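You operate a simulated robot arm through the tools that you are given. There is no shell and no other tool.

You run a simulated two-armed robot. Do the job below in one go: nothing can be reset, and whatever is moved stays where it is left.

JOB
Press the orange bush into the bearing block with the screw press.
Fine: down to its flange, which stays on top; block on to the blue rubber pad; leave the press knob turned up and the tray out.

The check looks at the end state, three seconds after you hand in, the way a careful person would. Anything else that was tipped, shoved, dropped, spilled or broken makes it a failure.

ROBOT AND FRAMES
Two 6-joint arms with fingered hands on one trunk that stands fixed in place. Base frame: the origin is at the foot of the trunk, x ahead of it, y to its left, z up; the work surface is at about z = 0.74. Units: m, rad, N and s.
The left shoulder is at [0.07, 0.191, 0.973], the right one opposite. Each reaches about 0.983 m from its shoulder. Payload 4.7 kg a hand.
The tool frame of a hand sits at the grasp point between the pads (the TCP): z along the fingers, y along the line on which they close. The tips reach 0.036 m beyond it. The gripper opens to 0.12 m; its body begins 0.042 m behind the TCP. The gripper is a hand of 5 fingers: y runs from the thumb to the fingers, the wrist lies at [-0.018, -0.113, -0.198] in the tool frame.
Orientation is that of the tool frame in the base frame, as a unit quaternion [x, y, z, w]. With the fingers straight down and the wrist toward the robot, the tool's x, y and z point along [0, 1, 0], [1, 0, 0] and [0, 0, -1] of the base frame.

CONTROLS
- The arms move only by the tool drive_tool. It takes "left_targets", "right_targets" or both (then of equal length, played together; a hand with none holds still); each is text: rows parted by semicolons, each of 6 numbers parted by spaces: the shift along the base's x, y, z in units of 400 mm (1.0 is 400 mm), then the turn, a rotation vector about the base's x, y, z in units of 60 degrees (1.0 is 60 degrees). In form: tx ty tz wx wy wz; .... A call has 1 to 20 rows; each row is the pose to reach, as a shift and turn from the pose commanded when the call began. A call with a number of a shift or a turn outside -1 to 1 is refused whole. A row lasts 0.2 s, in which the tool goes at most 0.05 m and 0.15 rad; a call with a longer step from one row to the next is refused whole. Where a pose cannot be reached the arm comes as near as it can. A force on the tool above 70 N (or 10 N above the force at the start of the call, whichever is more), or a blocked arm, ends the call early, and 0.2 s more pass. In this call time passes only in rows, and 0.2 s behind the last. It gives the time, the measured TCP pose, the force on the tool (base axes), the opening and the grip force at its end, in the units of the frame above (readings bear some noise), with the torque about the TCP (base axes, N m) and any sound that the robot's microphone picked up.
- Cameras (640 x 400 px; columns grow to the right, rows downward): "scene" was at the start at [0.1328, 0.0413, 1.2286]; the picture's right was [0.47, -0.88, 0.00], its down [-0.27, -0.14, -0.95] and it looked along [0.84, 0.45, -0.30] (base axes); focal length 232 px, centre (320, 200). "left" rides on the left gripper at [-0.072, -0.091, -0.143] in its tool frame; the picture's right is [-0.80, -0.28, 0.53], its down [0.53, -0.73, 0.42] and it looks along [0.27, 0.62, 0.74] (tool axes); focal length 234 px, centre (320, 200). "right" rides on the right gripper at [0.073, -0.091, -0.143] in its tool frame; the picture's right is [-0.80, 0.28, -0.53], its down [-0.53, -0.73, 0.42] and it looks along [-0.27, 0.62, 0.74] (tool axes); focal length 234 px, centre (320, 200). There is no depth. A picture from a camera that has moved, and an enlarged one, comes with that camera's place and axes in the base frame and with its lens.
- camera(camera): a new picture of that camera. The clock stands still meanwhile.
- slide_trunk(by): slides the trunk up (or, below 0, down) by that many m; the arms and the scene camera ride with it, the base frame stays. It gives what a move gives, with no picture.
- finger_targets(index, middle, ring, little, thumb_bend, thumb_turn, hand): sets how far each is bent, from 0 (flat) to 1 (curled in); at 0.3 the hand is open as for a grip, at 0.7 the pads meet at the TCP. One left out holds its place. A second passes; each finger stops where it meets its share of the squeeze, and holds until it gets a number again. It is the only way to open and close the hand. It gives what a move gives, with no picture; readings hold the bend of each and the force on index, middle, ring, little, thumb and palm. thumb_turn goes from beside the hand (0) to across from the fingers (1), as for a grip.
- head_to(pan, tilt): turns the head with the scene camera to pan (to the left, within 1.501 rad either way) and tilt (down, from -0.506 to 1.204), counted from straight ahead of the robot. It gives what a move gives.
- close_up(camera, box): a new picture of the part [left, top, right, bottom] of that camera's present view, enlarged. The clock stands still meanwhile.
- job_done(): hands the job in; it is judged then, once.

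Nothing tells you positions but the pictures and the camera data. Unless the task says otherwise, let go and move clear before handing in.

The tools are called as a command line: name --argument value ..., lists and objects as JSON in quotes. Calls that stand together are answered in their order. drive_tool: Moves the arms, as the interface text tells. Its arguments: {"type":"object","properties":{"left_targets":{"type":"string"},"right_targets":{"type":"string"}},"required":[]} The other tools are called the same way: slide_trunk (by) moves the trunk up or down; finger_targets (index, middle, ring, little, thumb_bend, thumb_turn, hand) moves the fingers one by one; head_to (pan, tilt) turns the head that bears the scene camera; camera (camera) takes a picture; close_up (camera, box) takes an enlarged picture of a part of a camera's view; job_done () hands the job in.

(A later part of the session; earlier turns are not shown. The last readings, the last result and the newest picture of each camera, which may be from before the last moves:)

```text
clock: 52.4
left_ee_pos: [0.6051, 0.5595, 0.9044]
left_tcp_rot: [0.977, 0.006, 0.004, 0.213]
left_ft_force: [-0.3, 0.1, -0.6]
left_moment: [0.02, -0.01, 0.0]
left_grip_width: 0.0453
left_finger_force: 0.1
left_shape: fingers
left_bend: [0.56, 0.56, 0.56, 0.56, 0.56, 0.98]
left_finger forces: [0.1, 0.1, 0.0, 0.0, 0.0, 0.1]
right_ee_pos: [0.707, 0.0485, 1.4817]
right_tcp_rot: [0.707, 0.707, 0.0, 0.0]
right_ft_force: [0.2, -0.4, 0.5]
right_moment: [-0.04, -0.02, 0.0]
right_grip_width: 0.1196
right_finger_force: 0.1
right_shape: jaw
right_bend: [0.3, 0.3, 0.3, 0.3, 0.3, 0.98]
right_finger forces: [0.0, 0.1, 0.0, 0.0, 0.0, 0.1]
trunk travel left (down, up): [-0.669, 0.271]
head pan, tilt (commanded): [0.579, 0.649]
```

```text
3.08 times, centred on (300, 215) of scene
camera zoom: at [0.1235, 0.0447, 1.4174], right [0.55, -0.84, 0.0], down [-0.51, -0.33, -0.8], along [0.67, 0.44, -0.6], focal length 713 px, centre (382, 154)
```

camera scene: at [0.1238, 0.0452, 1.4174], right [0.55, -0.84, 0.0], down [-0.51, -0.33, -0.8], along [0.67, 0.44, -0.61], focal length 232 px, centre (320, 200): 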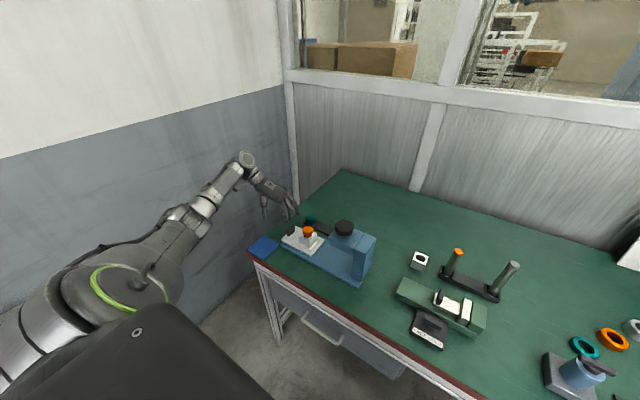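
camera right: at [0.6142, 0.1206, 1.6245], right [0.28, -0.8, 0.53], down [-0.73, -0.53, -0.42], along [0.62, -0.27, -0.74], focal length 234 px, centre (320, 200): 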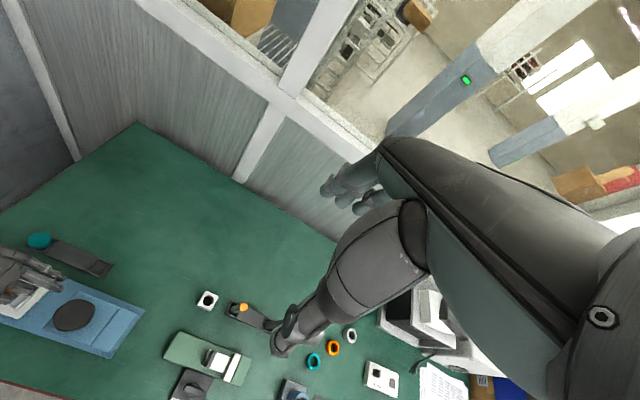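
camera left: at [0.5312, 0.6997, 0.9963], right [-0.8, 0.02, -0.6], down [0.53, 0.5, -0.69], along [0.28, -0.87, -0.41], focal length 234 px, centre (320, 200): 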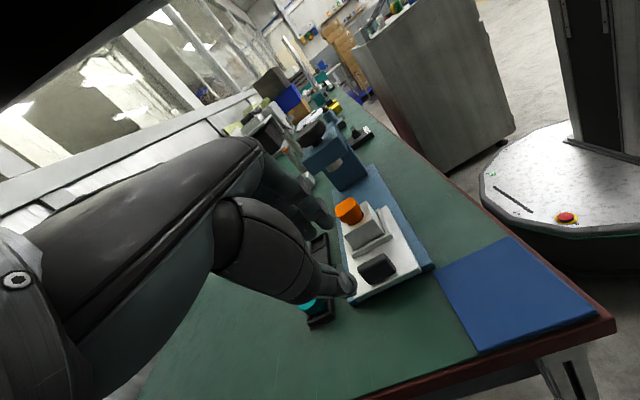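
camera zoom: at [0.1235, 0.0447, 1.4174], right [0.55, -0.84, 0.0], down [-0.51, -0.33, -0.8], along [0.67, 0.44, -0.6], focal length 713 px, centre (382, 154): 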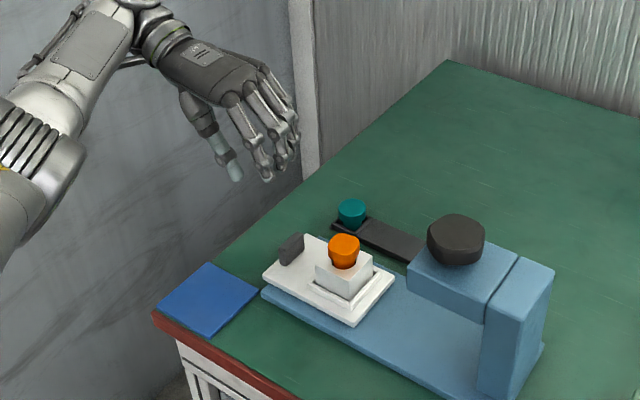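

The hand is leaned back as planned. I'll bring it above the handle and check alignment before straddling it.

drive_tool --left_targets "-0.01 -0.08 -0.06 0 0 0; -0.021 -0.16 -0.13 0 0 0"

close_up --camera "left" --box '[270, 170, 410, 300]'

close_up --camera "scene" --box '[270, 195, 330, 255]'

```text
clock: 53.0
left_ee_pos: [0.5955, 0.4935, 0.8535]
left_tcp_rot: [0.977, 0.001, -0.002, 0.215]
left_ft_force: [0.2, 0.2, 0.0]
left_moment: [0.04, 0.01, -0.03]
left_grip_width: 0.0454
left_finger_force: 0.0
left_shape: fingers
left_bend: [0.56, 0.56, 0.56, 0.56, 0.56, 0.98]
left_finger forces: [0.0, 0.0, 0.1, 0.0, 0.0, 0.0]
right_ee_pos: [0.7061, 0.0477, 1.4812]
right_tcp_rot: [0.707, 0.707, 0.0, 0.0]
right_ft_force: [1.1, 0.1, 0.9]
right_moment: [-0.03, 0.0, -0.01]
right_grip_width: 0.1195
right_finger_force: 0.0
right_shape: jaw
right_bend: [0.3, 0.3, 0.3, 0.3, 0.3, 0.98]
right_finger forces: [0.0, 0.0, 0.0, 0.0, 0.0, 0.0]
trunk travel left (down, up): [-0.669, 0.271]
head pan, tilt (commanded): [0.579, 0.649]
```

```text
3.08 times, centred on (340, 235) of left
camera zoom: at [0.5245, 0.6358, 0.9453], right [-0.81, 0.03, -0.59], down [0.53, 0.49, -0.7], along [0.27, -0.87, -0.41], focal length 720 px, centre (258, 92)
```

zoom: 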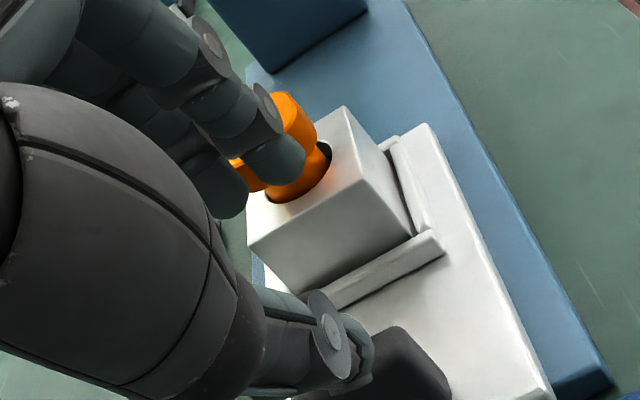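

```text
6.67 times, centred on (300, 225) of scene
camera zoom: at [0.1233, 0.0447, 1.4175], right [0.55, -0.84, 0.0], down [-0.51, -0.33, -0.8], along [0.67, 0.44, -0.6], focal length 1545 px, centre (453, 33)
```

zoom: 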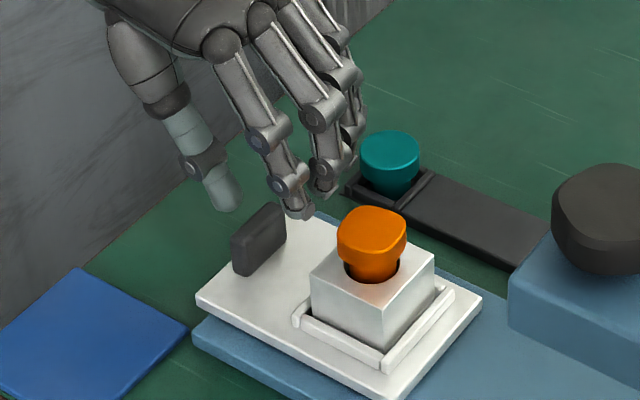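

The fingers line up between the handle and block. I'll descend in two steps, watching clearances.

drive_tool --left_targets "0.001 0 -0.04 0 0 0; 0.001 0 -0.075 0 0 0"

close_up --camera "left" --box '[270, 170, 410, 300]'

close_up --camera "scene" --box '[270, 205, 320, 255]'

```text
clock: 53.6
left_ee_pos: [0.5971, 0.4915, 0.8207]
left_tcp_rot: [0.976, 0.001, -0.002, 0.216]
left_ft_force: [-0.5, -0.1, -0.5]
left_moment: [0.01, 0.01, -0.02]
left_grip_width: 0.0455
left_finger_force: 0.6
left_shape: fingers
left_bend: [0.56, 0.56, 0.56, 0.56, 0.56, 0.97]
left_finger forces: [0.0, 0.0, 0.1, 0.0, 0.3, 0.1]
right_ee_pos: [0.7074, 0.0492, 1.4814]
right_tcp_rot: [0.707, 0.707, 0.0, -0.001]
right_ft_force: [0.8, 0.5, -0.1]
right_moment: [-0.01, 0.01, -0.02]
right_grip_width: 0.1199
right_finger_force: 0.1
right_shape: jaw
right_bend: [0.3, 0.3, 0.3, 0.3, 0.3, 0.98]
right_finger forces: [0.0, 0.1, 0.0, 0.0, 0.0, 0.0]
trunk travel left (down, up): [-0.669, 0.271]
head pan, tilt (commanded): [0.579, 0.649]
```

```text
3.08 times, centred on (340, 235) of left
camera zoom: at [0.5256, 0.6346, 0.9138], right [-0.81, 0.03, -0.59], down [0.53, 0.49, -0.7], along [0.27, -0.87, -0.41], focal length 720 px, centre (258, 92)
```

zoom: 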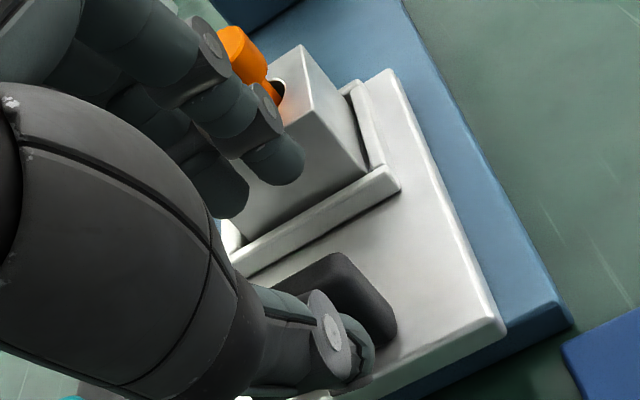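

```text
8.00 times, centred on (295, 230) of scene
camera zoom: at [0.1236, 0.0447, 1.4174], right [0.55, -0.84, 0.0], down [-0.51, -0.33, -0.8], along [0.67, 0.44, -0.6], focal length 1854 px, centre (520, -40)
```

zoom: 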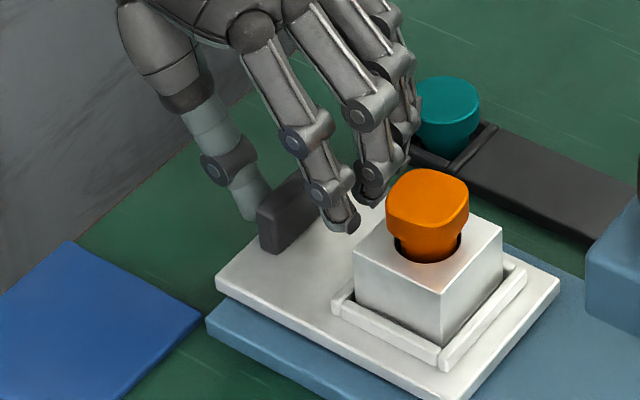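

The fingers are between handle and block, the thumb behind the handle. I'll descend 11 mm more and close gently.

drive_tool --left_targets "0 0.002 -0.014 0 0 0; 0 0.003 -0.028 0 0 0"

close_up --camera "left" --box '[270, 170, 410, 300]'

close_up --camera "scene" --box '[270, 205, 320, 255]'

```text
clock: 54.2
left_ee_pos: [0.5973, 0.4938, 0.8094]
left_tcp_rot: [0.977, 0.0, -0.002, 0.215]
left_ft_force: [-0.3, -0.5, 3.2]
left_moment: [0.02, 0.02, 0.02]
left_grip_width: 0.0432
left_finger_force: 2.5
left_shape: fingers
left_bend: [0.56, 0.56, 0.56, 0.56, 0.57, 0.98]
left_finger forces: [0.0, 0.0, 0.1, 0.0, 2.6, 0.0]
right_ee_pos: [0.7053, 0.0489, 1.481]
right_tcp_rot: [0.707, 0.707, 0.0, 0.0]
right_ft_force: [-0.6, 0.7, 0.3]
right_moment: [0.0, -0.01, 0.04]
right_grip_width: 0.12
right_finger_force: 0.0
right_shape: jaw
right_bend: [0.3, 0.3, 0.3, 0.3, 0.3, 0.98]
right_finger forces: [0.0, 0.0, 0.1, 0.0, 0.0, 0.2]
trunk travel left (down, up): [-0.669, 0.271]
head pan, tilt (commanded): [0.579, 0.649]
```

```text
3.08 times, centred on (340, 235) of left
camera zoom: at [0.5244, 0.6359, 0.9029], right [-0.81, 0.03, -0.59], down [0.53, 0.49, -0.69], along [0.27, -0.87, -0.41], focal length 720 px, centre (258, 92)
```

zoom: 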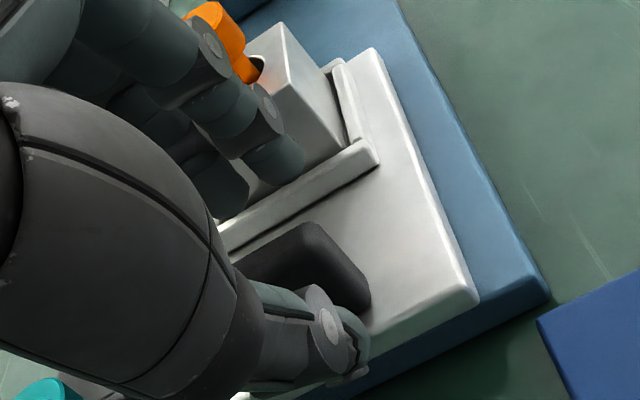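

```text
8.00 times, centred on (295, 230) of scene
camera zoom: at [0.1228, 0.0443, 1.4175], right [0.55, -0.84, 0.0], down [-0.51, -0.33, -0.8], along [0.67, 0.44, -0.6], focal length 1854 px, centre (520, -40)
```

zoom: 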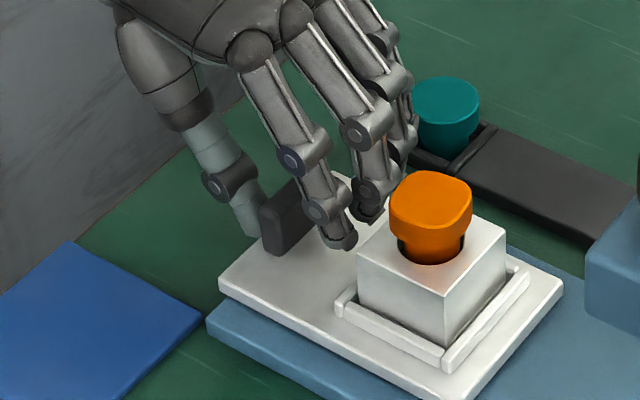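

The thumb tip just touches the tray plate. I'll raise a millimetre and close on the handle.

drive_tool --left_targets "0 0 0.005 0 0 0"

finger_targets --hand "left" --index 0.7 --middle 0.7 --thumb_bend 0.7

close_up --camera "left" --box '[270, 170, 410, 300]'

close_up --camera "scene" --box '[270, 205, 320, 255]'

```text
clock: 54.6
left_ee_pos: [0.5954, 0.4945, 0.8122]
left_tcp_rot: [0.977, 0.001, -0.002, 0.215]
left_ft_force: [-0.5, 0.2, 1.1]
left_moment: [0.03, -0.03, 0.01]
left_grip_width: 0.0439
left_finger_force: 0.7
left_shape: fingers
left_bend: [0.56, 0.56, 0.56, 0.56, 0.57, 0.98]
left_finger forces: [0.0, 0.1, 0.0, 0.0, 0.5, 0.0]
right_ee_pos: [0.7075, 0.0477, 1.4789]
right_tcp_rot: [0.707, 0.708, 0.0, 0.0]
right_ft_force: [-0.8, 0.5, 1.0]
right_moment: [0.03, 0.0, 0.07]
right_grip_width: 0.1201
right_finger_force: 0.1
right_shape: jaw
right_bend: [0.3, 0.3, 0.3, 0.3, 0.3, 0.98]
right_finger forces: [0.0, 0.0, 0.1, 0.1, 0.0, 0.0]
trunk travel left (down, up): [-0.669, 0.271]
head pan, tilt (commanded): [0.579, 0.649]
```

```text
clock: 55.6
left_ee_pos: [0.597, 0.4942, 0.8111]
left_tcp_rot: [0.977, 0.001, -0.002, 0.215]
left_ft_force: [-0.6, -1.2, -2.6]
left_moment: [0.05, -0.03, -0.04]
left_grip_width: 0.0146
left_finger_force: 4.1
left_shape: fingers
left_bend: [0.67, 0.68, 0.56, 0.56, 0.66, 0.97]
left_finger forces: [2.4, 2.3, 0.0, 0.0, 4.2, 0.0]
right_ee_pos: [0.7069, 0.0491, 1.4806]
right_tcp_rot: [0.707, 0.707, 0.0, 0.0]
right_ft_force: [0.5, -0.1, 0.4]
right_moment: [0.02, 0.01, 0.0]
right_grip_width: 0.1199
right_finger_force: 0.1
right_shape: jaw
right_bend: [0.3, 0.3, 0.3, 0.3, 0.3, 0.98]
right_finger forces: [0.0, 0.0, 0.0, 0.0, 0.1, 0.1]
trunk travel left (down, up): [-0.669, 0.271]
head pan, tilt (commanded): [0.579, 0.649]
```

```text
3.08 times, centred on (340, 235) of left
camera zoom: at [0.5251, 0.6363, 0.904], right [-0.81, 0.03, -0.59], down [0.53, 0.49, -0.7], along [0.27, -0.87, -0.41], focal length 720 px, centre (258, 92)
```

zoom: 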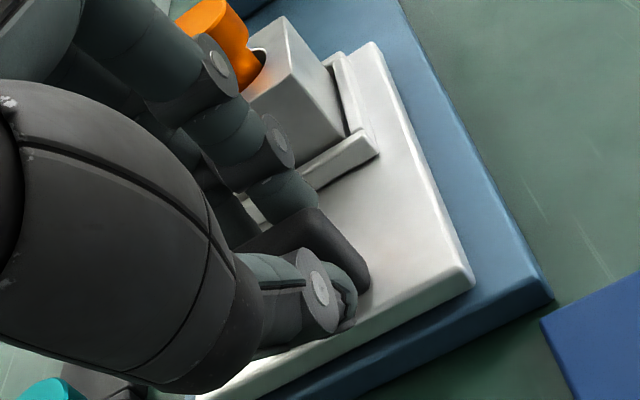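

```text
8.00 times, centred on (295, 230) of scene
camera zoom: at [0.1236, 0.0448, 1.4173], right [0.55, -0.84, 0.0], down [-0.51, -0.33, -0.8], along [0.67, 0.44, -0.6], focal length 1854 px, centre (520, -40)
```

zoom: 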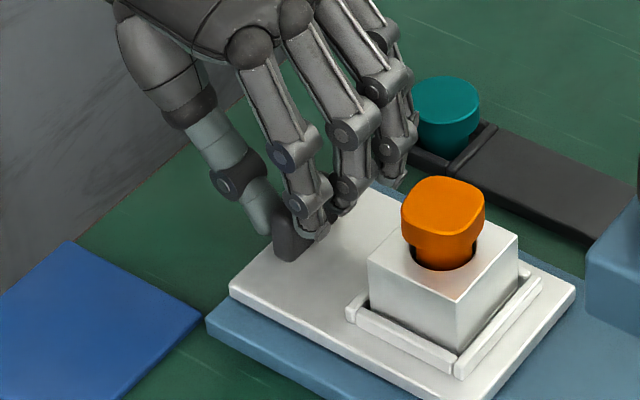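

The handle is gripped and the bush still stands upright. I'll push the tray in slowly, about 80 mm first.

drive_tool --left_targets "0 -0.01 0 0 0 0; 0 -0.03 0 0 0 0; 0 -0.055 0 0 0 0; 0 -0.08 0 0 0 0; 0 -0.105 0 0 0 0; 0 -0.13 0 0 0 0; 0 -0.155 0 0 0 0; 0 -0.18 0 0 0 0; 0 -0.195 0 0 0 0; 0 -0.2 0 0 0 0"

close_up --camera "scene" --box '[270, 195, 350, 270]'

close_up --camera "left" --box '[240, 100, 420, 290]'

```text
clock: 57.8
left_ee_pos: [0.5964, 0.4135, 0.8118]
left_tcp_rot: [0.976, 0.001, -0.002, 0.216]
left_ft_force: [-0.3, -0.3, -3.0]
left_moment: [0.09, -0.01, -0.02]
left_grip_width: 0.015
left_finger_force: 4.5
left_shape: fingers
left_bend: [0.68, 0.68, 0.56, 0.56, 0.66, 0.97]
left_finger forces: [2.1, 2.1, 0.1, 0.1, 4.8, 0.0]
right_ee_pos: [0.7068, 0.0486, 1.4807]
right_tcp_rot: [0.707, 0.707, 0.0, 0.0]
right_ft_force: [-0.2, -1.2, 0.4]
right_moment: [-0.01, 0.02, -0.02]
right_grip_width: 0.1199
right_finger_force: 0.0
right_shape: jaw
right_bend: [0.3, 0.3, 0.3, 0.3, 0.3, 0.98]
right_finger forces: [0.0, 0.0, 0.0, 0.0, 0.1, 0.0]
trunk travel left (down, up): [-0.669, 0.271]
head pan, tilt (commanded): [0.579, 0.649]
```

```text
5.33 times, centred on (310, 232) of scene
camera zoom: at [0.1238, 0.045, 1.4173], right [0.55, -0.84, 0.0], down [-0.51, -0.33, -0.8], along [0.67, 0.44, -0.61], focal length 1236 px, centre (373, 27)
```

zoom: 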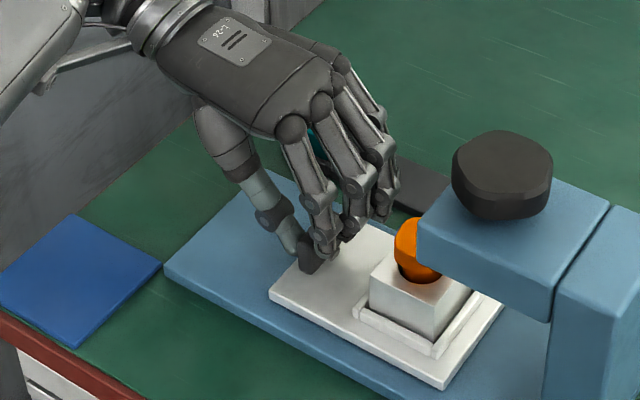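

```text
2.11 times, centred on (330, 195) of left
camera zoom: at [0.5251, 0.556, 0.9045], right [-0.81, 0.03, -0.59], down [0.53, 0.49, -0.7], along [0.27, -0.87, -0.41], focal length 493 px, centre (299, 210)
```

zoom: 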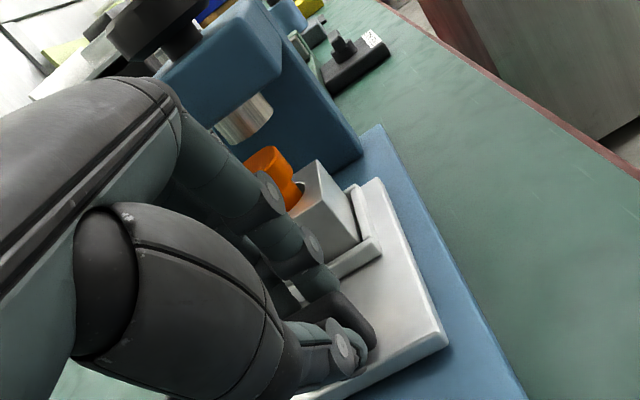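

The tray is moving in with the bush upright. Before it goes under the ram, I'll check the clearance in close-up.

close_up --camera "left" --box '[290, 130, 360, 200]'

close_up --camera "scene" --box '[308, 218, 332, 248]'

```text
5.71 times, centred on (325, 165) of left
camera zoom: at [0.5251, 0.556, 0.9045], right [-0.81, 0.03, -0.59], down [0.53, 0.49, -0.7], along [0.27, -0.87, -0.41], focal length 1338 px, centre (291, 400)
```

zoom: 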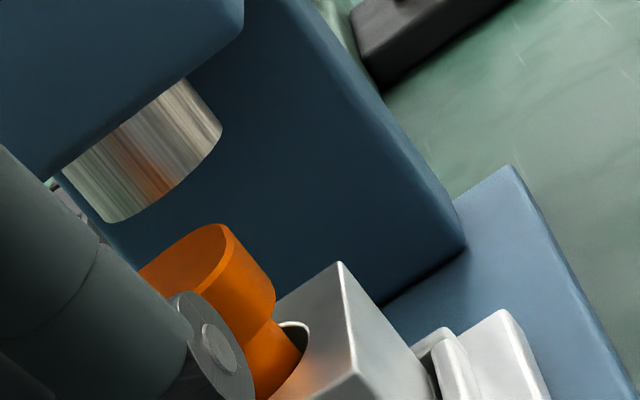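

```text
13.33 times, centred on (320, 233) of scene
camera zoom: at [0.1238, 0.045, 1.4173], right [0.55, -0.84, 0.0], down [-0.51, -0.33, -0.8], along [0.67, 0.44, -0.61], focal length 3090 px, centre (320, -240)
```

zoom: 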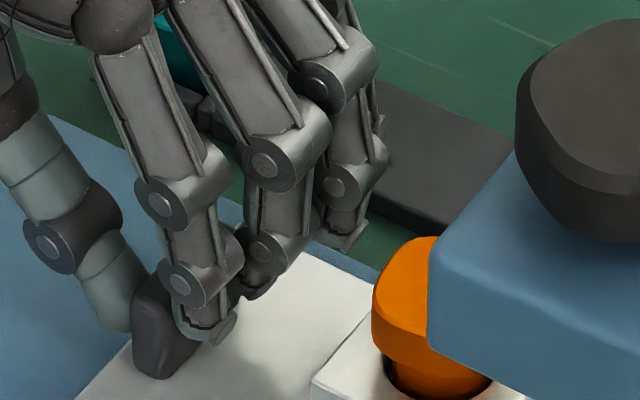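

The ram's underside is about 4 mm above the flange top, so it clears. I'll push the tray the next 45 mm slowly.

drive_tool --left_targets "0 -0.01 0 0 0 0; 0 -0.025 0 0 0 0; 0 -0.045 0 0 0 0; 0 -0.065 0 0 0 0; 0 -0.085 0 0 0 0; 0 -0.1 0 0 0 0; 0 -0.11 0 0 0 0"

close_up --camera "scene" --box '[280, 200, 370, 280]'

close_up --camera "left" --box '[270, 110, 370, 210]'

```text
clock: 59.4
left_ee_pos: [0.5976, 0.3687, 0.8125]
left_tcp_rot: [0.976, 0.002, -0.001, 0.216]
left_ft_force: [-3.3, 0.4, -2.9]
left_moment: [0.09, 0.08, -0.11]
left_grip_width: 0.0148
left_finger_force: 4.2
left_shape: fingers
left_bend: [0.68, 0.68, 0.56, 0.56, 0.66, 0.97]
left_finger forces: [2.2, 2.0, 0.0, 0.0, 4.9, 0.0]
right_ee_pos: [0.7064, 0.0487, 1.4816]
right_tcp_rot: [0.707, 0.707, 0.0, -0.001]
right_ft_force: [0.3, -0.2, -0.5]
right_moment: [-0.01, 0.01, -0.03]
right_grip_width: 0.1198
right_finger_force: 0.1
right_shape: jaw
right_bend: [0.3, 0.3, 0.3, 0.3, 0.3, 0.98]
right_finger forces: [0.1, 0.0, 0.0, 0.0, 0.1, 0.1]
trunk travel left (down, up): [-0.669, 0.271]
head pan, tilt (commanded): [0.579, 0.649]
```

```text
5.00 times, centred on (325, 240) of scene
camera zoom: at [0.1232, 0.0447, 1.4174], right [0.55, -0.84, 0.0], down [-0.51, -0.33, -0.8], along [0.67, 0.44, -0.6], focal length 1159 px, centre (295, 0)
```

zoom: 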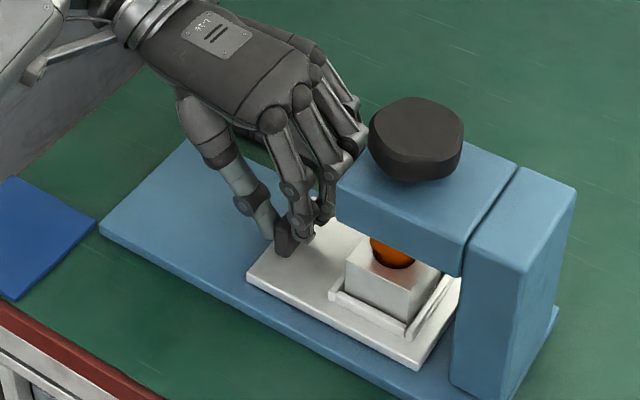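

```text
4.00 times, centred on (320, 160) of left
camera zoom: at [0.5261, 0.5121, 0.9045], right [-0.81, 0.03, -0.59], down [0.53, 0.49, -0.7], along [0.27, -0.87, -0.41], focal length 937 px, centre (320, 360)
```

zoom: 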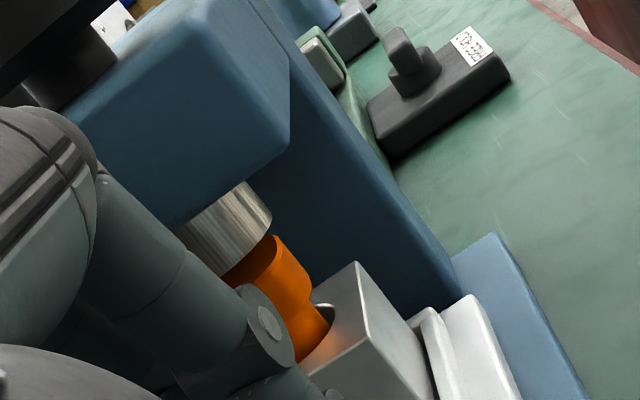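

The bush is partly under the ram with the block about 11 mm short of the axis. I'll continue carefully.

drive_tool --left_targets "0 -0.007 0 0 0 0; 0 -0.014 0 0 0 0; 0 -0.02 0 0 0 0"

close_up --camera "left" --box '[270, 110, 370, 210]'

close_up --camera "scene" --box '[305, 210, 365, 270]'

```text
clock: 60.2
left_ee_pos: [0.598, 0.3619, 0.8105]
left_tcp_rot: [0.976, 0.001, -0.002, 0.216]
left_ft_force: [-2.3, 0.1, -2.9]
left_moment: [0.07, -0.01, -0.1]
left_grip_width: 0.0152
left_finger_force: 4.6
left_shape: fingers
left_bend: [0.68, 0.68, 0.56, 0.56, 0.66, 0.97]
left_finger forces: [2.4, 2.4, 0.1, 0.0, 4.4, 0.0]
right_ee_pos: [0.7073, 0.0484, 1.4815]
right_tcp_rot: [0.707, 0.707, 0.0, 0.0]
right_ft_force: [-0.3, 0.2, 0.1]
right_moment: [0.01, -0.02, -0.03]
right_grip_width: 0.1197
right_finger_force: 0.0
right_shape: jaw
right_bend: [0.3, 0.3, 0.3, 0.3, 0.3, 0.98]
right_finger forces: [0.0, 0.0, 0.0, 0.0, 0.0, 0.1]
trunk travel left (down, up): [-0.669, 0.271]
head pan, tilt (commanded): [0.579, 0.649]
```

```text
4.00 times, centred on (320, 160) of left
camera zoom: at [0.5257, 0.5041, 0.9045], right [-0.81, 0.03, -0.59], down [0.53, 0.49, -0.7], along [0.27, -0.87, -0.41], focal length 937 px, centre (320, 360)
```

zoom: 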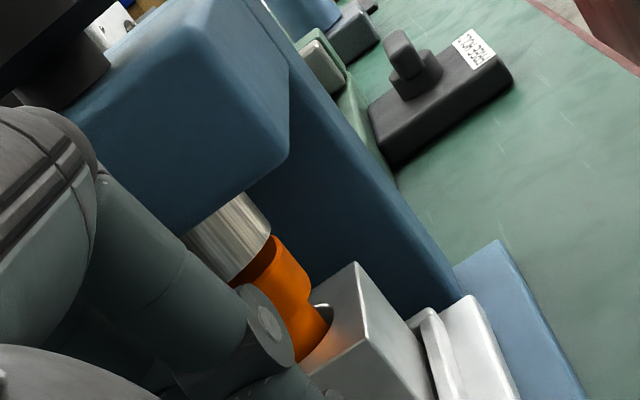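

```text
6.67 times, centred on (335, 240) of scene
camera zoom: at [0.1235, 0.0447, 1.4174], right [0.55, -0.84, 0.0], down [-0.51, -0.33, -0.8], along [0.67, 0.44, -0.6], focal length 1545 px, centre (220, -67)
```

zoom: 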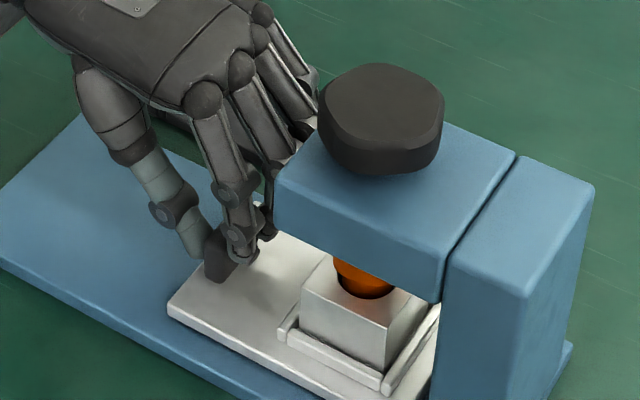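

The tray edge is approaching the column stop. I'll ease in a few millimetres at a time and watch the y-force.

drive_tool --left_targets "0 -0.006 0 0 0 0; 0 -0.01 0 0 0 0"

close_up --camera "scene" --box '[305, 210, 365, 270]'

```text
clock: 60.8
left_ee_pos: [0.5969, 0.3576, 0.8123]
left_tcp_rot: [0.976, 0.001, -0.001, 0.216]
left_ft_force: [0.2, 7.7, 1.5]
left_moment: [0.32, 0.06, -0.09]
left_grip_width: 0.0153
left_finger_force: 6.1
left_shape: fingers
left_bend: [0.69, 0.69, 0.56, 0.56, 0.66, 0.97]
left_finger forces: [0.9, 0.9, 0.0, 0.1, 10.2, 0.0]
right_ee_pos: [0.7069, 0.0508, 1.4799]
right_tcp_rot: [0.706, 0.708, 0.0, 0.0]
right_ft_force: [0.5, -0.2, 0.2]
right_moment: [-0.03, -0.02, 0.0]
right_grip_width: 0.1197
right_finger_force: 0.0
right_shape: jaw
right_bend: [0.3, 0.3, 0.3, 0.3, 0.3, 0.98]
right_finger forces: [0.0, 0.1, 0.0, 0.1, 0.1, 0.0]
trunk travel left (down, up): [-0.669, 0.271]
head pan, tilt (commanded): [0.579, 0.649]
```

```text
6.67 times, centred on (335, 240) of scene
camera zoom: at [0.1231, 0.0459, 1.4174], right [0.55, -0.84, 0.0], down [-0.51, -0.33, -0.8], along [0.67, 0.44, -0.61], focal length 1545 px, centre (220, -67)
```

zoom: 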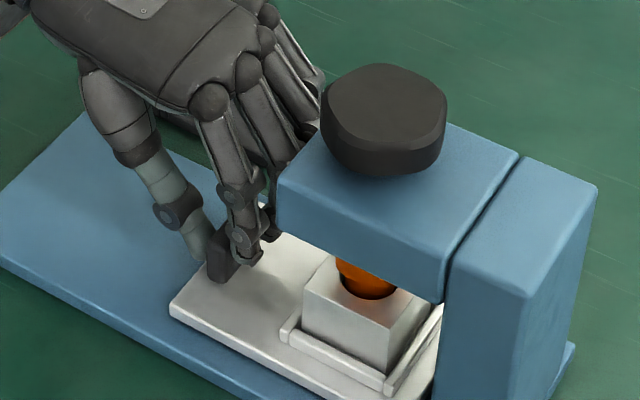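

The tray is against its stop (y-force 7.7 N) with the block under the ram. I'll check the bush, then let go of the handle and back off.

finger_targets --hand "left" --index 0.57 --middle 0.57 --thumb_bend 0.55

close_up --camera "scene" --box '[325, 235, 355, 265]'

close_up --camera "left" --box '[290, 130, 370, 210]'

```text
clock: 61.8
left_ee_pos: [0.5983, 0.3564, 0.8119]
left_tcp_rot: [0.976, 0.001, -0.002, 0.216]
left_ft_force: [0.0, 1.6, -0.9]
left_moment: [0.07, 0.06, 0.04]
left_grip_width: 0.046
left_finger_force: 0.6
left_shape: fingers
left_bend: [0.56, 0.57, 0.56, 0.56, 0.55, 0.97]
left_finger forces: [0.0, 1.5, 0.1, 0.0, 0.1, 0.1]
right_ee_pos: [0.7067, 0.0492, 1.4806]
right_tcp_rot: [0.707, 0.707, 0.001, 0.0]
right_ft_force: [0.1, -0.4, 0.1]
right_moment: [0.01, 0.0, -0.04]
right_grip_width: 0.1197
right_finger_force: 0.0
right_shape: jaw
right_bend: [0.3, 0.3, 0.3, 0.3, 0.3, 0.98]
right_finger forces: [0.1, 0.0, 0.0, 0.1, 0.0, 0.0]
trunk travel left (down, up): [-0.669, 0.271]
head pan, tilt (commanded): [0.579, 0.649]
```

```text
13.33 times, centred on (340, 250) of scene
camera zoom: at [0.1235, 0.0448, 1.4174], right [0.55, -0.84, 0.0], down [-0.51, -0.33, -0.8], along [0.67, 0.44, -0.6], focal length 3090 px, centre (53, -467)
```

zoom: 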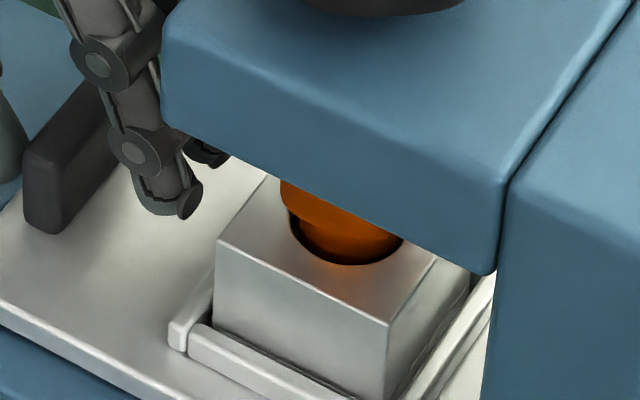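

```text
5.00 times, centred on (330, 170) of left
camera zoom: at [0.526, 0.5, 0.9047], right [-0.81, 0.03, -0.59], down [0.53, 0.49, -0.7], along [0.27, -0.87, -0.41], focal length 1171 px, centre (270, 350)
```

zoom: 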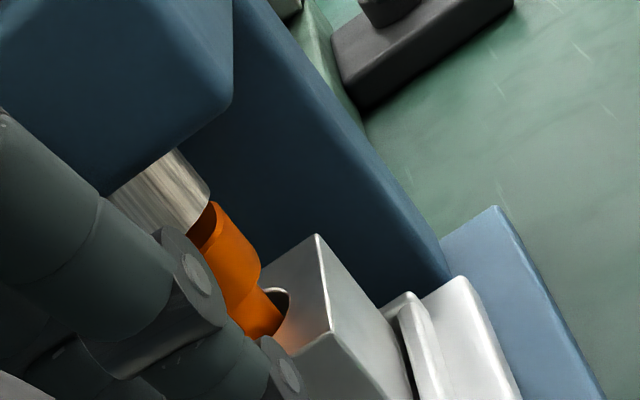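

The block sits squarely under the ram with the bush still standing. I'll lift the hand straight up off the handle and back away to the left.

drive_tool --left_targets "0 0.003 0.03 0 0 0; 0 0.008 0.07 0 0 0; 0 0.06 0.14 0 0 0; 0 0.15 0.22 0 0 0; 0 0.25 0.32 0 0 0"

close_up --camera "scene" --box '[290, 190, 390, 290]'

camera --camera "left"

```text
refused: row 5 steps farther than a row can; nothing moved
```

```text
4.00 times, centred on (340, 240) of scene
camera zoom: at [0.1235, 0.0448, 1.4174], right [0.55, -0.84, 0.0], down [-0.51, -0.33, -0.8], along [0.67, 0.44, -0.6], focal length 927 px, centre (240, 40)
```

zoom: 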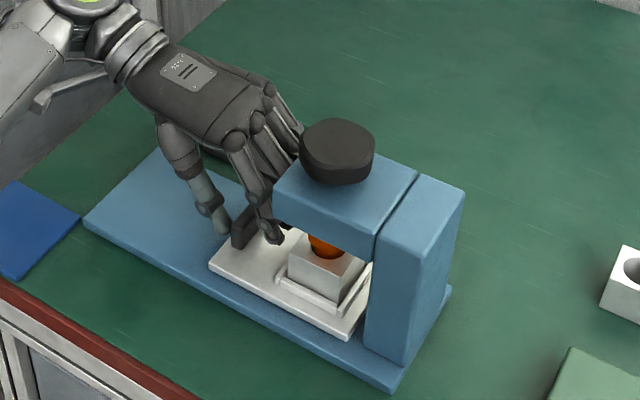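

```text
taken
camera left: at [0.526, 0.5, 0.9047], right [-0.81, 0.03, -0.59], down [0.53, 0.49, -0.7], along [0.27, -0.87, -0.41], focal length 234 px, centre (320, 200)
```

left: 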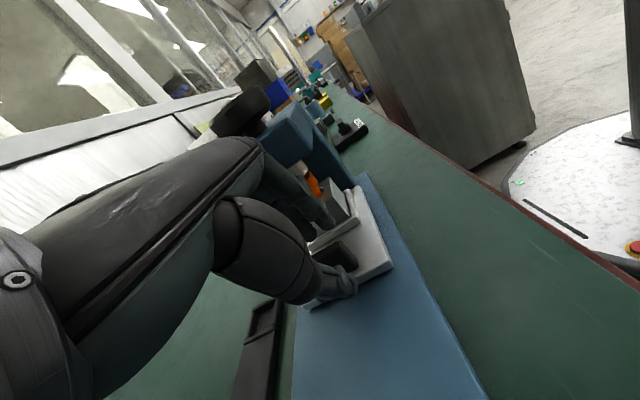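

One step was too long; I'll retreat along the hand's own axis (up and toward +y) so the fingers clear both the handle and the press head.

drive_tool --left_targets "0 0.015 0.03 0 0 0; 0 0.035 0.075 0 0 0; 0 0.07 0.15 0 0 0; 0 0.15 0.225 0 0 0; 0 0.24 0.29 0 0 0"

close_up --camera "scene" --box '[290, 190, 390, 290]'

camera --camera "left"

```text
clock: 63.0
left_ee_pos: [0.5964, 0.4535, 0.9273]
left_tcp_rot: [0.976, 0.0, -0.003, 0.216]
left_ft_force: [0.4, 0.4, -0.1]
left_moment: [-0.03, 0.03, 0.02]
left_grip_width: 0.0464
left_finger_force: 0.0
left_shape: fingers
left_bend: [0.56, 0.56, 0.56, 0.56, 0.55, 0.97]
left_finger forces: [0.0, 0.0, 0.0, 0.0, 0.0, 0.0]
right_ee_pos: [0.7062, 0.049, 1.4804]
right_tcp_rot: [0.707, 0.707, 0.0, 0.0]
right_ft_force: [0.8, 0.1, -0.8]
right_moment: [0.0, -0.03, -0.02]
right_grip_width: 0.1197
right_finger_force: 0.1
right_shape: jaw
right_bend: [0.3, 0.3, 0.3, 0.3, 0.3, 0.98]
right_finger forces: [0.1, 0.1, 0.1, 0.0, 0.0, 0.0]
trunk travel left (down, up): [-0.669, 0.271]
head pan, tilt (commanded): [0.579, 0.649]
```

```text
4.00 times, centred on (340, 240) of scene
camera zoom: at [0.123, 0.045, 1.4173], right [0.55, -0.84, 0.0], down [-0.51, -0.33, -0.8], along [0.67, 0.44, -0.6], focal length 927 px, centre (240, 40)
```

zoom: 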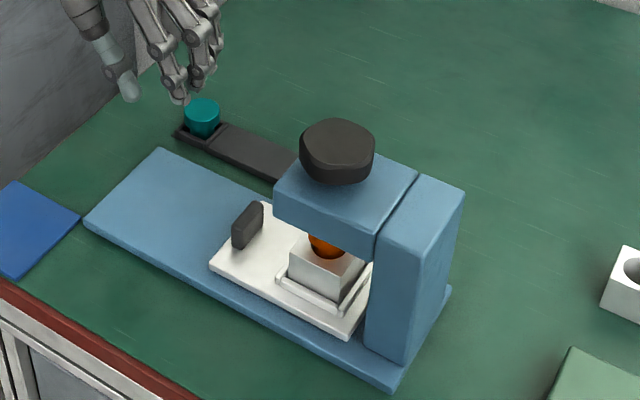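

```text
taken
camera left: at [0.5255, 0.5955, 1.0198], right [-0.81, 0.03, -0.59], down [0.53, 0.49, -0.7], along [0.26, -0.87, -0.41], focal length 234 px, centre (320, 200)
```

left: 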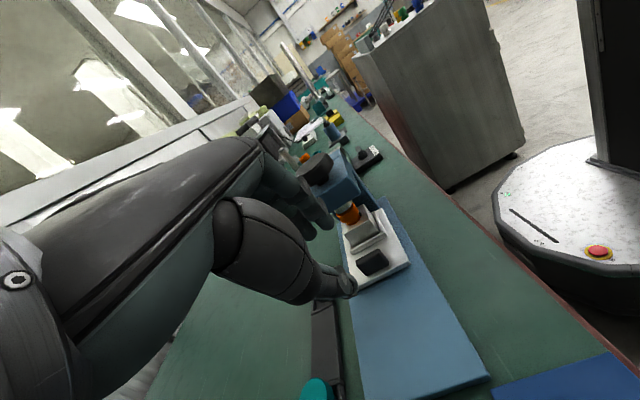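

The tray stays in and the hand is clear. From here I can look at the ram and bush in line.

close_up --camera "left" --box '[310, 170, 390, 240]'

close_up --camera "scene" --box '[320, 210, 360, 250]'

```text
5.71 times, centred on (350, 205) of left
camera zoom: at [0.5255, 0.5955, 1.0198], right [-0.81, 0.03, -0.59], down [0.53, 0.49, -0.7], along [0.26, -0.87, -0.41], focal length 1338 px, centre (149, 171)
```

zoom: 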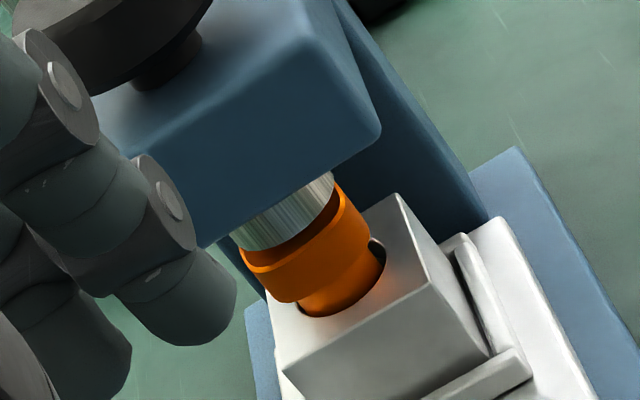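

```text
10.00 times, centred on (340, 230) of scene
camera zoom: at [0.123, 0.045, 1.4173], right [0.55, -0.84, 0.0], down [-0.51, -0.33, -0.8], along [0.67, 0.44, -0.6], focal length 2318 px, centre (120, -100)
```

zoom: 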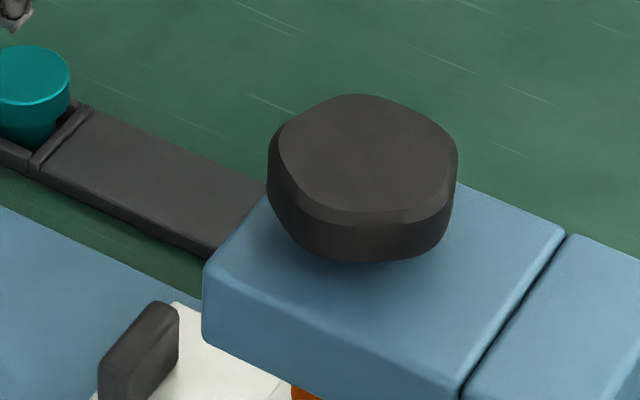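

The ram is right over the flange. Now the knob: I'll straighten the hand at height, then turn it to the start of a clockwise stroke above the knob.

drive_tool --left_targets "0 0 0.09 0.137 0 0; 0 0 0.18 0.274 0 0; 0 0 0.255 0.41 0 0; 0 -0.06 0.255 0.41 0 0; 0 -0.15 0.255 0.41 0 0"

finger_targets --hand "left" --index 0.38 --middle 0.38 --ring 0.3 --little 0.3 --thumb_bend 0.38

drive_tool --left_targets "0 -0.03 0 0 0 0.125; 0 -0.07 0 0 0 0.25; 0 -0.12 0 0 0 0.375; 0 -0.17 0 0 0 0.5; 0 -0.22 0 0 0 0.625; 0 -0.26 0 0 0 0.75; 0 -0.29 0 0 0 0.875; 0 -0.31 0 0 0 1"

camera --camera "scene"

camera --camera "left"

```text
clock: 64.2
left_ee_pos: [0.598, 0.3921, 1.0295]
left_tcp_rot: [1.0, 0.001, -0.002, 0.002]
left_ft_force: [0.8, 0.1, 0.1]
left_moment: [0.02, -0.02, 0.0]
left_grip_width: 0.0462
left_finger_force: 0.1
left_shape: fingers
left_bend: [0.56, 0.56, 0.56, 0.56, 0.55, 0.97]
left_finger forces: [0.0, 0.0, 0.0, 0.0, 0.0, 0.0]
right_ee_pos: [0.7073, 0.0469, 1.4786]
right_tcp_rot: [0.707, 0.707, 0.0, -0.002]
right_ft_force: [0.3, -0.2, 0.0]
right_moment: [0.05, 0.0, 0.0]
right_grip_width: 0.1199
right_finger_force: 0.0
right_shape: jaw
right_bend: [0.3, 0.3, 0.3, 0.3, 0.3, 0.98]
right_finger forces: [0.0, 0.1, 0.0, 0.0, 0.1, 0.1]
trunk travel left (down, up): [-0.669, 0.271]
head pan, tilt (commanded): [0.579, 0.649]
```

```text
clock: 65.2
left_ee_pos: [0.5965, 0.3937, 1.0295]
left_tcp_rot: [1.0, 0.001, -0.001, 0.002]
left_ft_force: [-0.1, 0.0, -0.2]
left_moment: [0.0, -0.01, 0.01]
left_grip_width: 0.0985
left_finger_force: 0.0
left_shape: fingers
left_bend: [0.38, 0.38, 0.3, 0.3, 0.38, 0.97]
left_finger forces: [0.0, 0.0, 0.1, 0.0, 0.0, 0.1]
right_ee_pos: [0.7076, 0.0485, 1.4802]
right_tcp_rot: [0.707, 0.707, 0.0, 0.0]
right_ft_force: [-0.2, 0.2, 0.7]
right_moment: [-0.01, -0.02, 0.0]
right_grip_width: 0.1198
right_finger_force: 0.1
right_shape: jaw
right_bend: [0.3, 0.3, 0.3, 0.3, 0.3, 0.98]
right_finger forces: [0.0, 0.0, 0.0, 0.0, 0.1, 0.0]
trunk travel left (down, up): [-0.669, 0.271]
head pan, tilt (commanded): [0.579, 0.649]
```

```text
clock: 67.0
left_ee_pos: [0.5974, 0.269, 1.0301]
left_tcp_rot: [0.865, 0.502, 0.0, 0.002]
left_ft_force: [0.7, -0.6, 0.8]
left_moment: [0.01, -0.03, 0.01]
left_grip_width: 0.099
left_finger_force: 0.1
left_shape: fingers
left_bend: [0.38, 0.38, 0.3, 0.3, 0.38, 0.97]
left_finger forces: [0.1, 0.0, 0.1, 0.1, 0.0, 0.1]
right_ee_pos: [0.708, 0.0482, 1.4808]
right_tcp_rot: [0.708, 0.707, 0.0, 0.0]
right_ft_force: [-0.3, 0.0, -0.4]
right_moment: [-0.01, 0.04, 0.01]
right_grip_width: 0.1197
right_finger_force: 0.1
right_shape: jaw
right_bend: [0.3, 0.3, 0.3, 0.3, 0.3, 0.98]
right_finger forces: [0.0, 0.0, 0.0, 0.0, 0.1, 0.0]
trunk travel left (down, up): [-0.669, 0.271]
head pan, tilt (commanded): [0.579, 0.649]
```

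```text
taken
camera scene: at [0.1236, 0.0438, 1.4174], right [0.55, -0.84, 0.0], down [-0.51, -0.33, -0.8], along [0.67, 0.44, -0.6], focal length 232 px, centre (320, 200)
```

scene: 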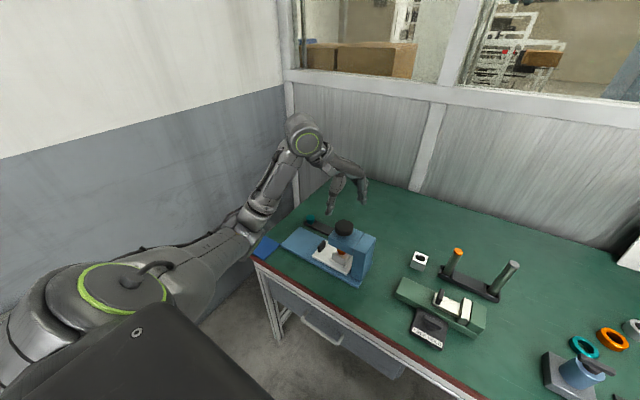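

```text
taken
camera left: at [0.4826, 0.2512, 1.1744], right [-0.64, -0.56, -0.52], down [-0.37, 0.82, -0.43], along [0.67, -0.08, -0.73], focal length 234 px, centre (320, 200)
```

left: 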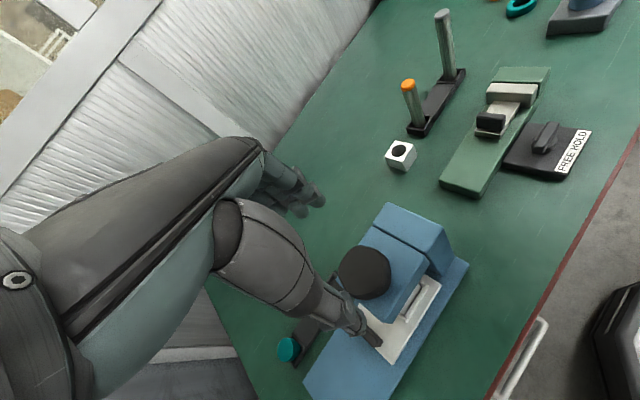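

I'm above the knob at about −30° yaw. I'll zoom to fix the knob's centre and shape relative to the hand.

close_up --camera "left" --box '[320, 230, 420, 320]'

close_up --camera "scene" --box '[310, 170, 390, 260]'

```text
4.44 times, centred on (370, 275) of left
camera zoom: at [0.4826, 0.2512, 1.1744], right [-0.64, -0.56, -0.52], down [-0.37, 0.82, -0.43], along [0.67, -0.08, -0.73], focal length 1041 px, centre (98, -133)
```

zoom: 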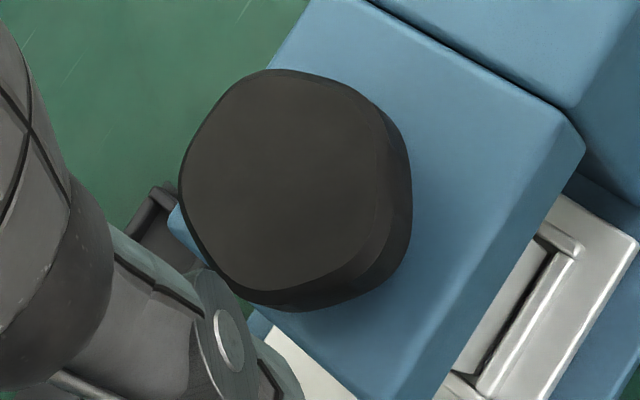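

```text
4.44 times, centred on (350, 215) of scene
camera zoom: at [0.1236, 0.0438, 1.4174], right [0.55, -0.84, 0.0], down [-0.51, -0.33, -0.8], along [0.67, 0.44, -0.6], focal length 1030 px, centre (187, 133)
```

zoom: 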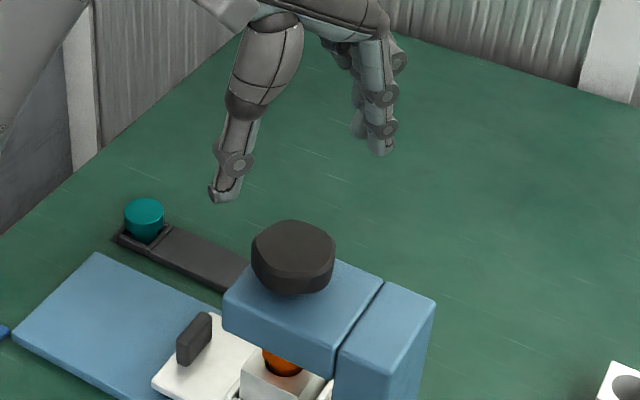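

The knob axis is at about (0.600, 0.269). I'll try turning further back to yaw 0 for a longer clockwise stroke.

drive_tool --left_targets "0 0 0 0 0 0.125; 0 0 0 0 0 0.25; 0 0 0 0 0 0.375; 0 0 0 0 0 0.5"

camera --camera "scene"

```text
clock: 68.0
left_ee_pos: [0.6238, 0.3154, 0.9984]
left_tcp_rot: [0.708, 0.706, 0.001, 0.012]
left_ft_force: [0.2, 0.0, 0.3]
left_moment: [0.03, 0.01, 0.0]
left_grip_width: 0.0986
left_finger_force: 0.0
left_shape: fingers
left_bend: [0.38, 0.38, 0.3, 0.3, 0.38, 0.98]
left_finger forces: [0.1, 0.0, 0.1, 0.1, 0.0, 0.0]
left hand out of reach, approached as far as the arm can: row 2, 3, 4
right_ee_pos: [0.7071, 0.0475, 1.4805]
right_tcp_rot: [0.707, 0.708, 0.0, 0.0]
right_ft_force: [0.9, 0.4, -0.3]
right_moment: [0.0, 0.01, -0.01]
right_grip_width: 0.1199
right_finger_force: 0.1
right_shape: jaw
right_bend: [0.3, 0.3, 0.3, 0.3, 0.3, 0.98]
right_finger forces: [0.1, 0.1, 0.1, 0.1, 0.1, 0.0]
trunk travel left (down, up): [-0.669, 0.271]
head pan, tilt (commanded): [0.579, 0.649]
```

```text
taken
camera scene: at [0.1238, 0.0441, 1.4174], right [0.55, -0.84, 0.0], down [-0.51, -0.33, -0.8], along [0.67, 0.44, -0.6], focal length 232 px, centre (320, 200)
```

scene: 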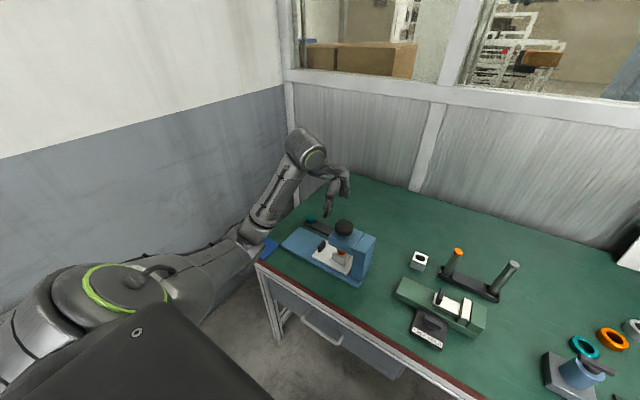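

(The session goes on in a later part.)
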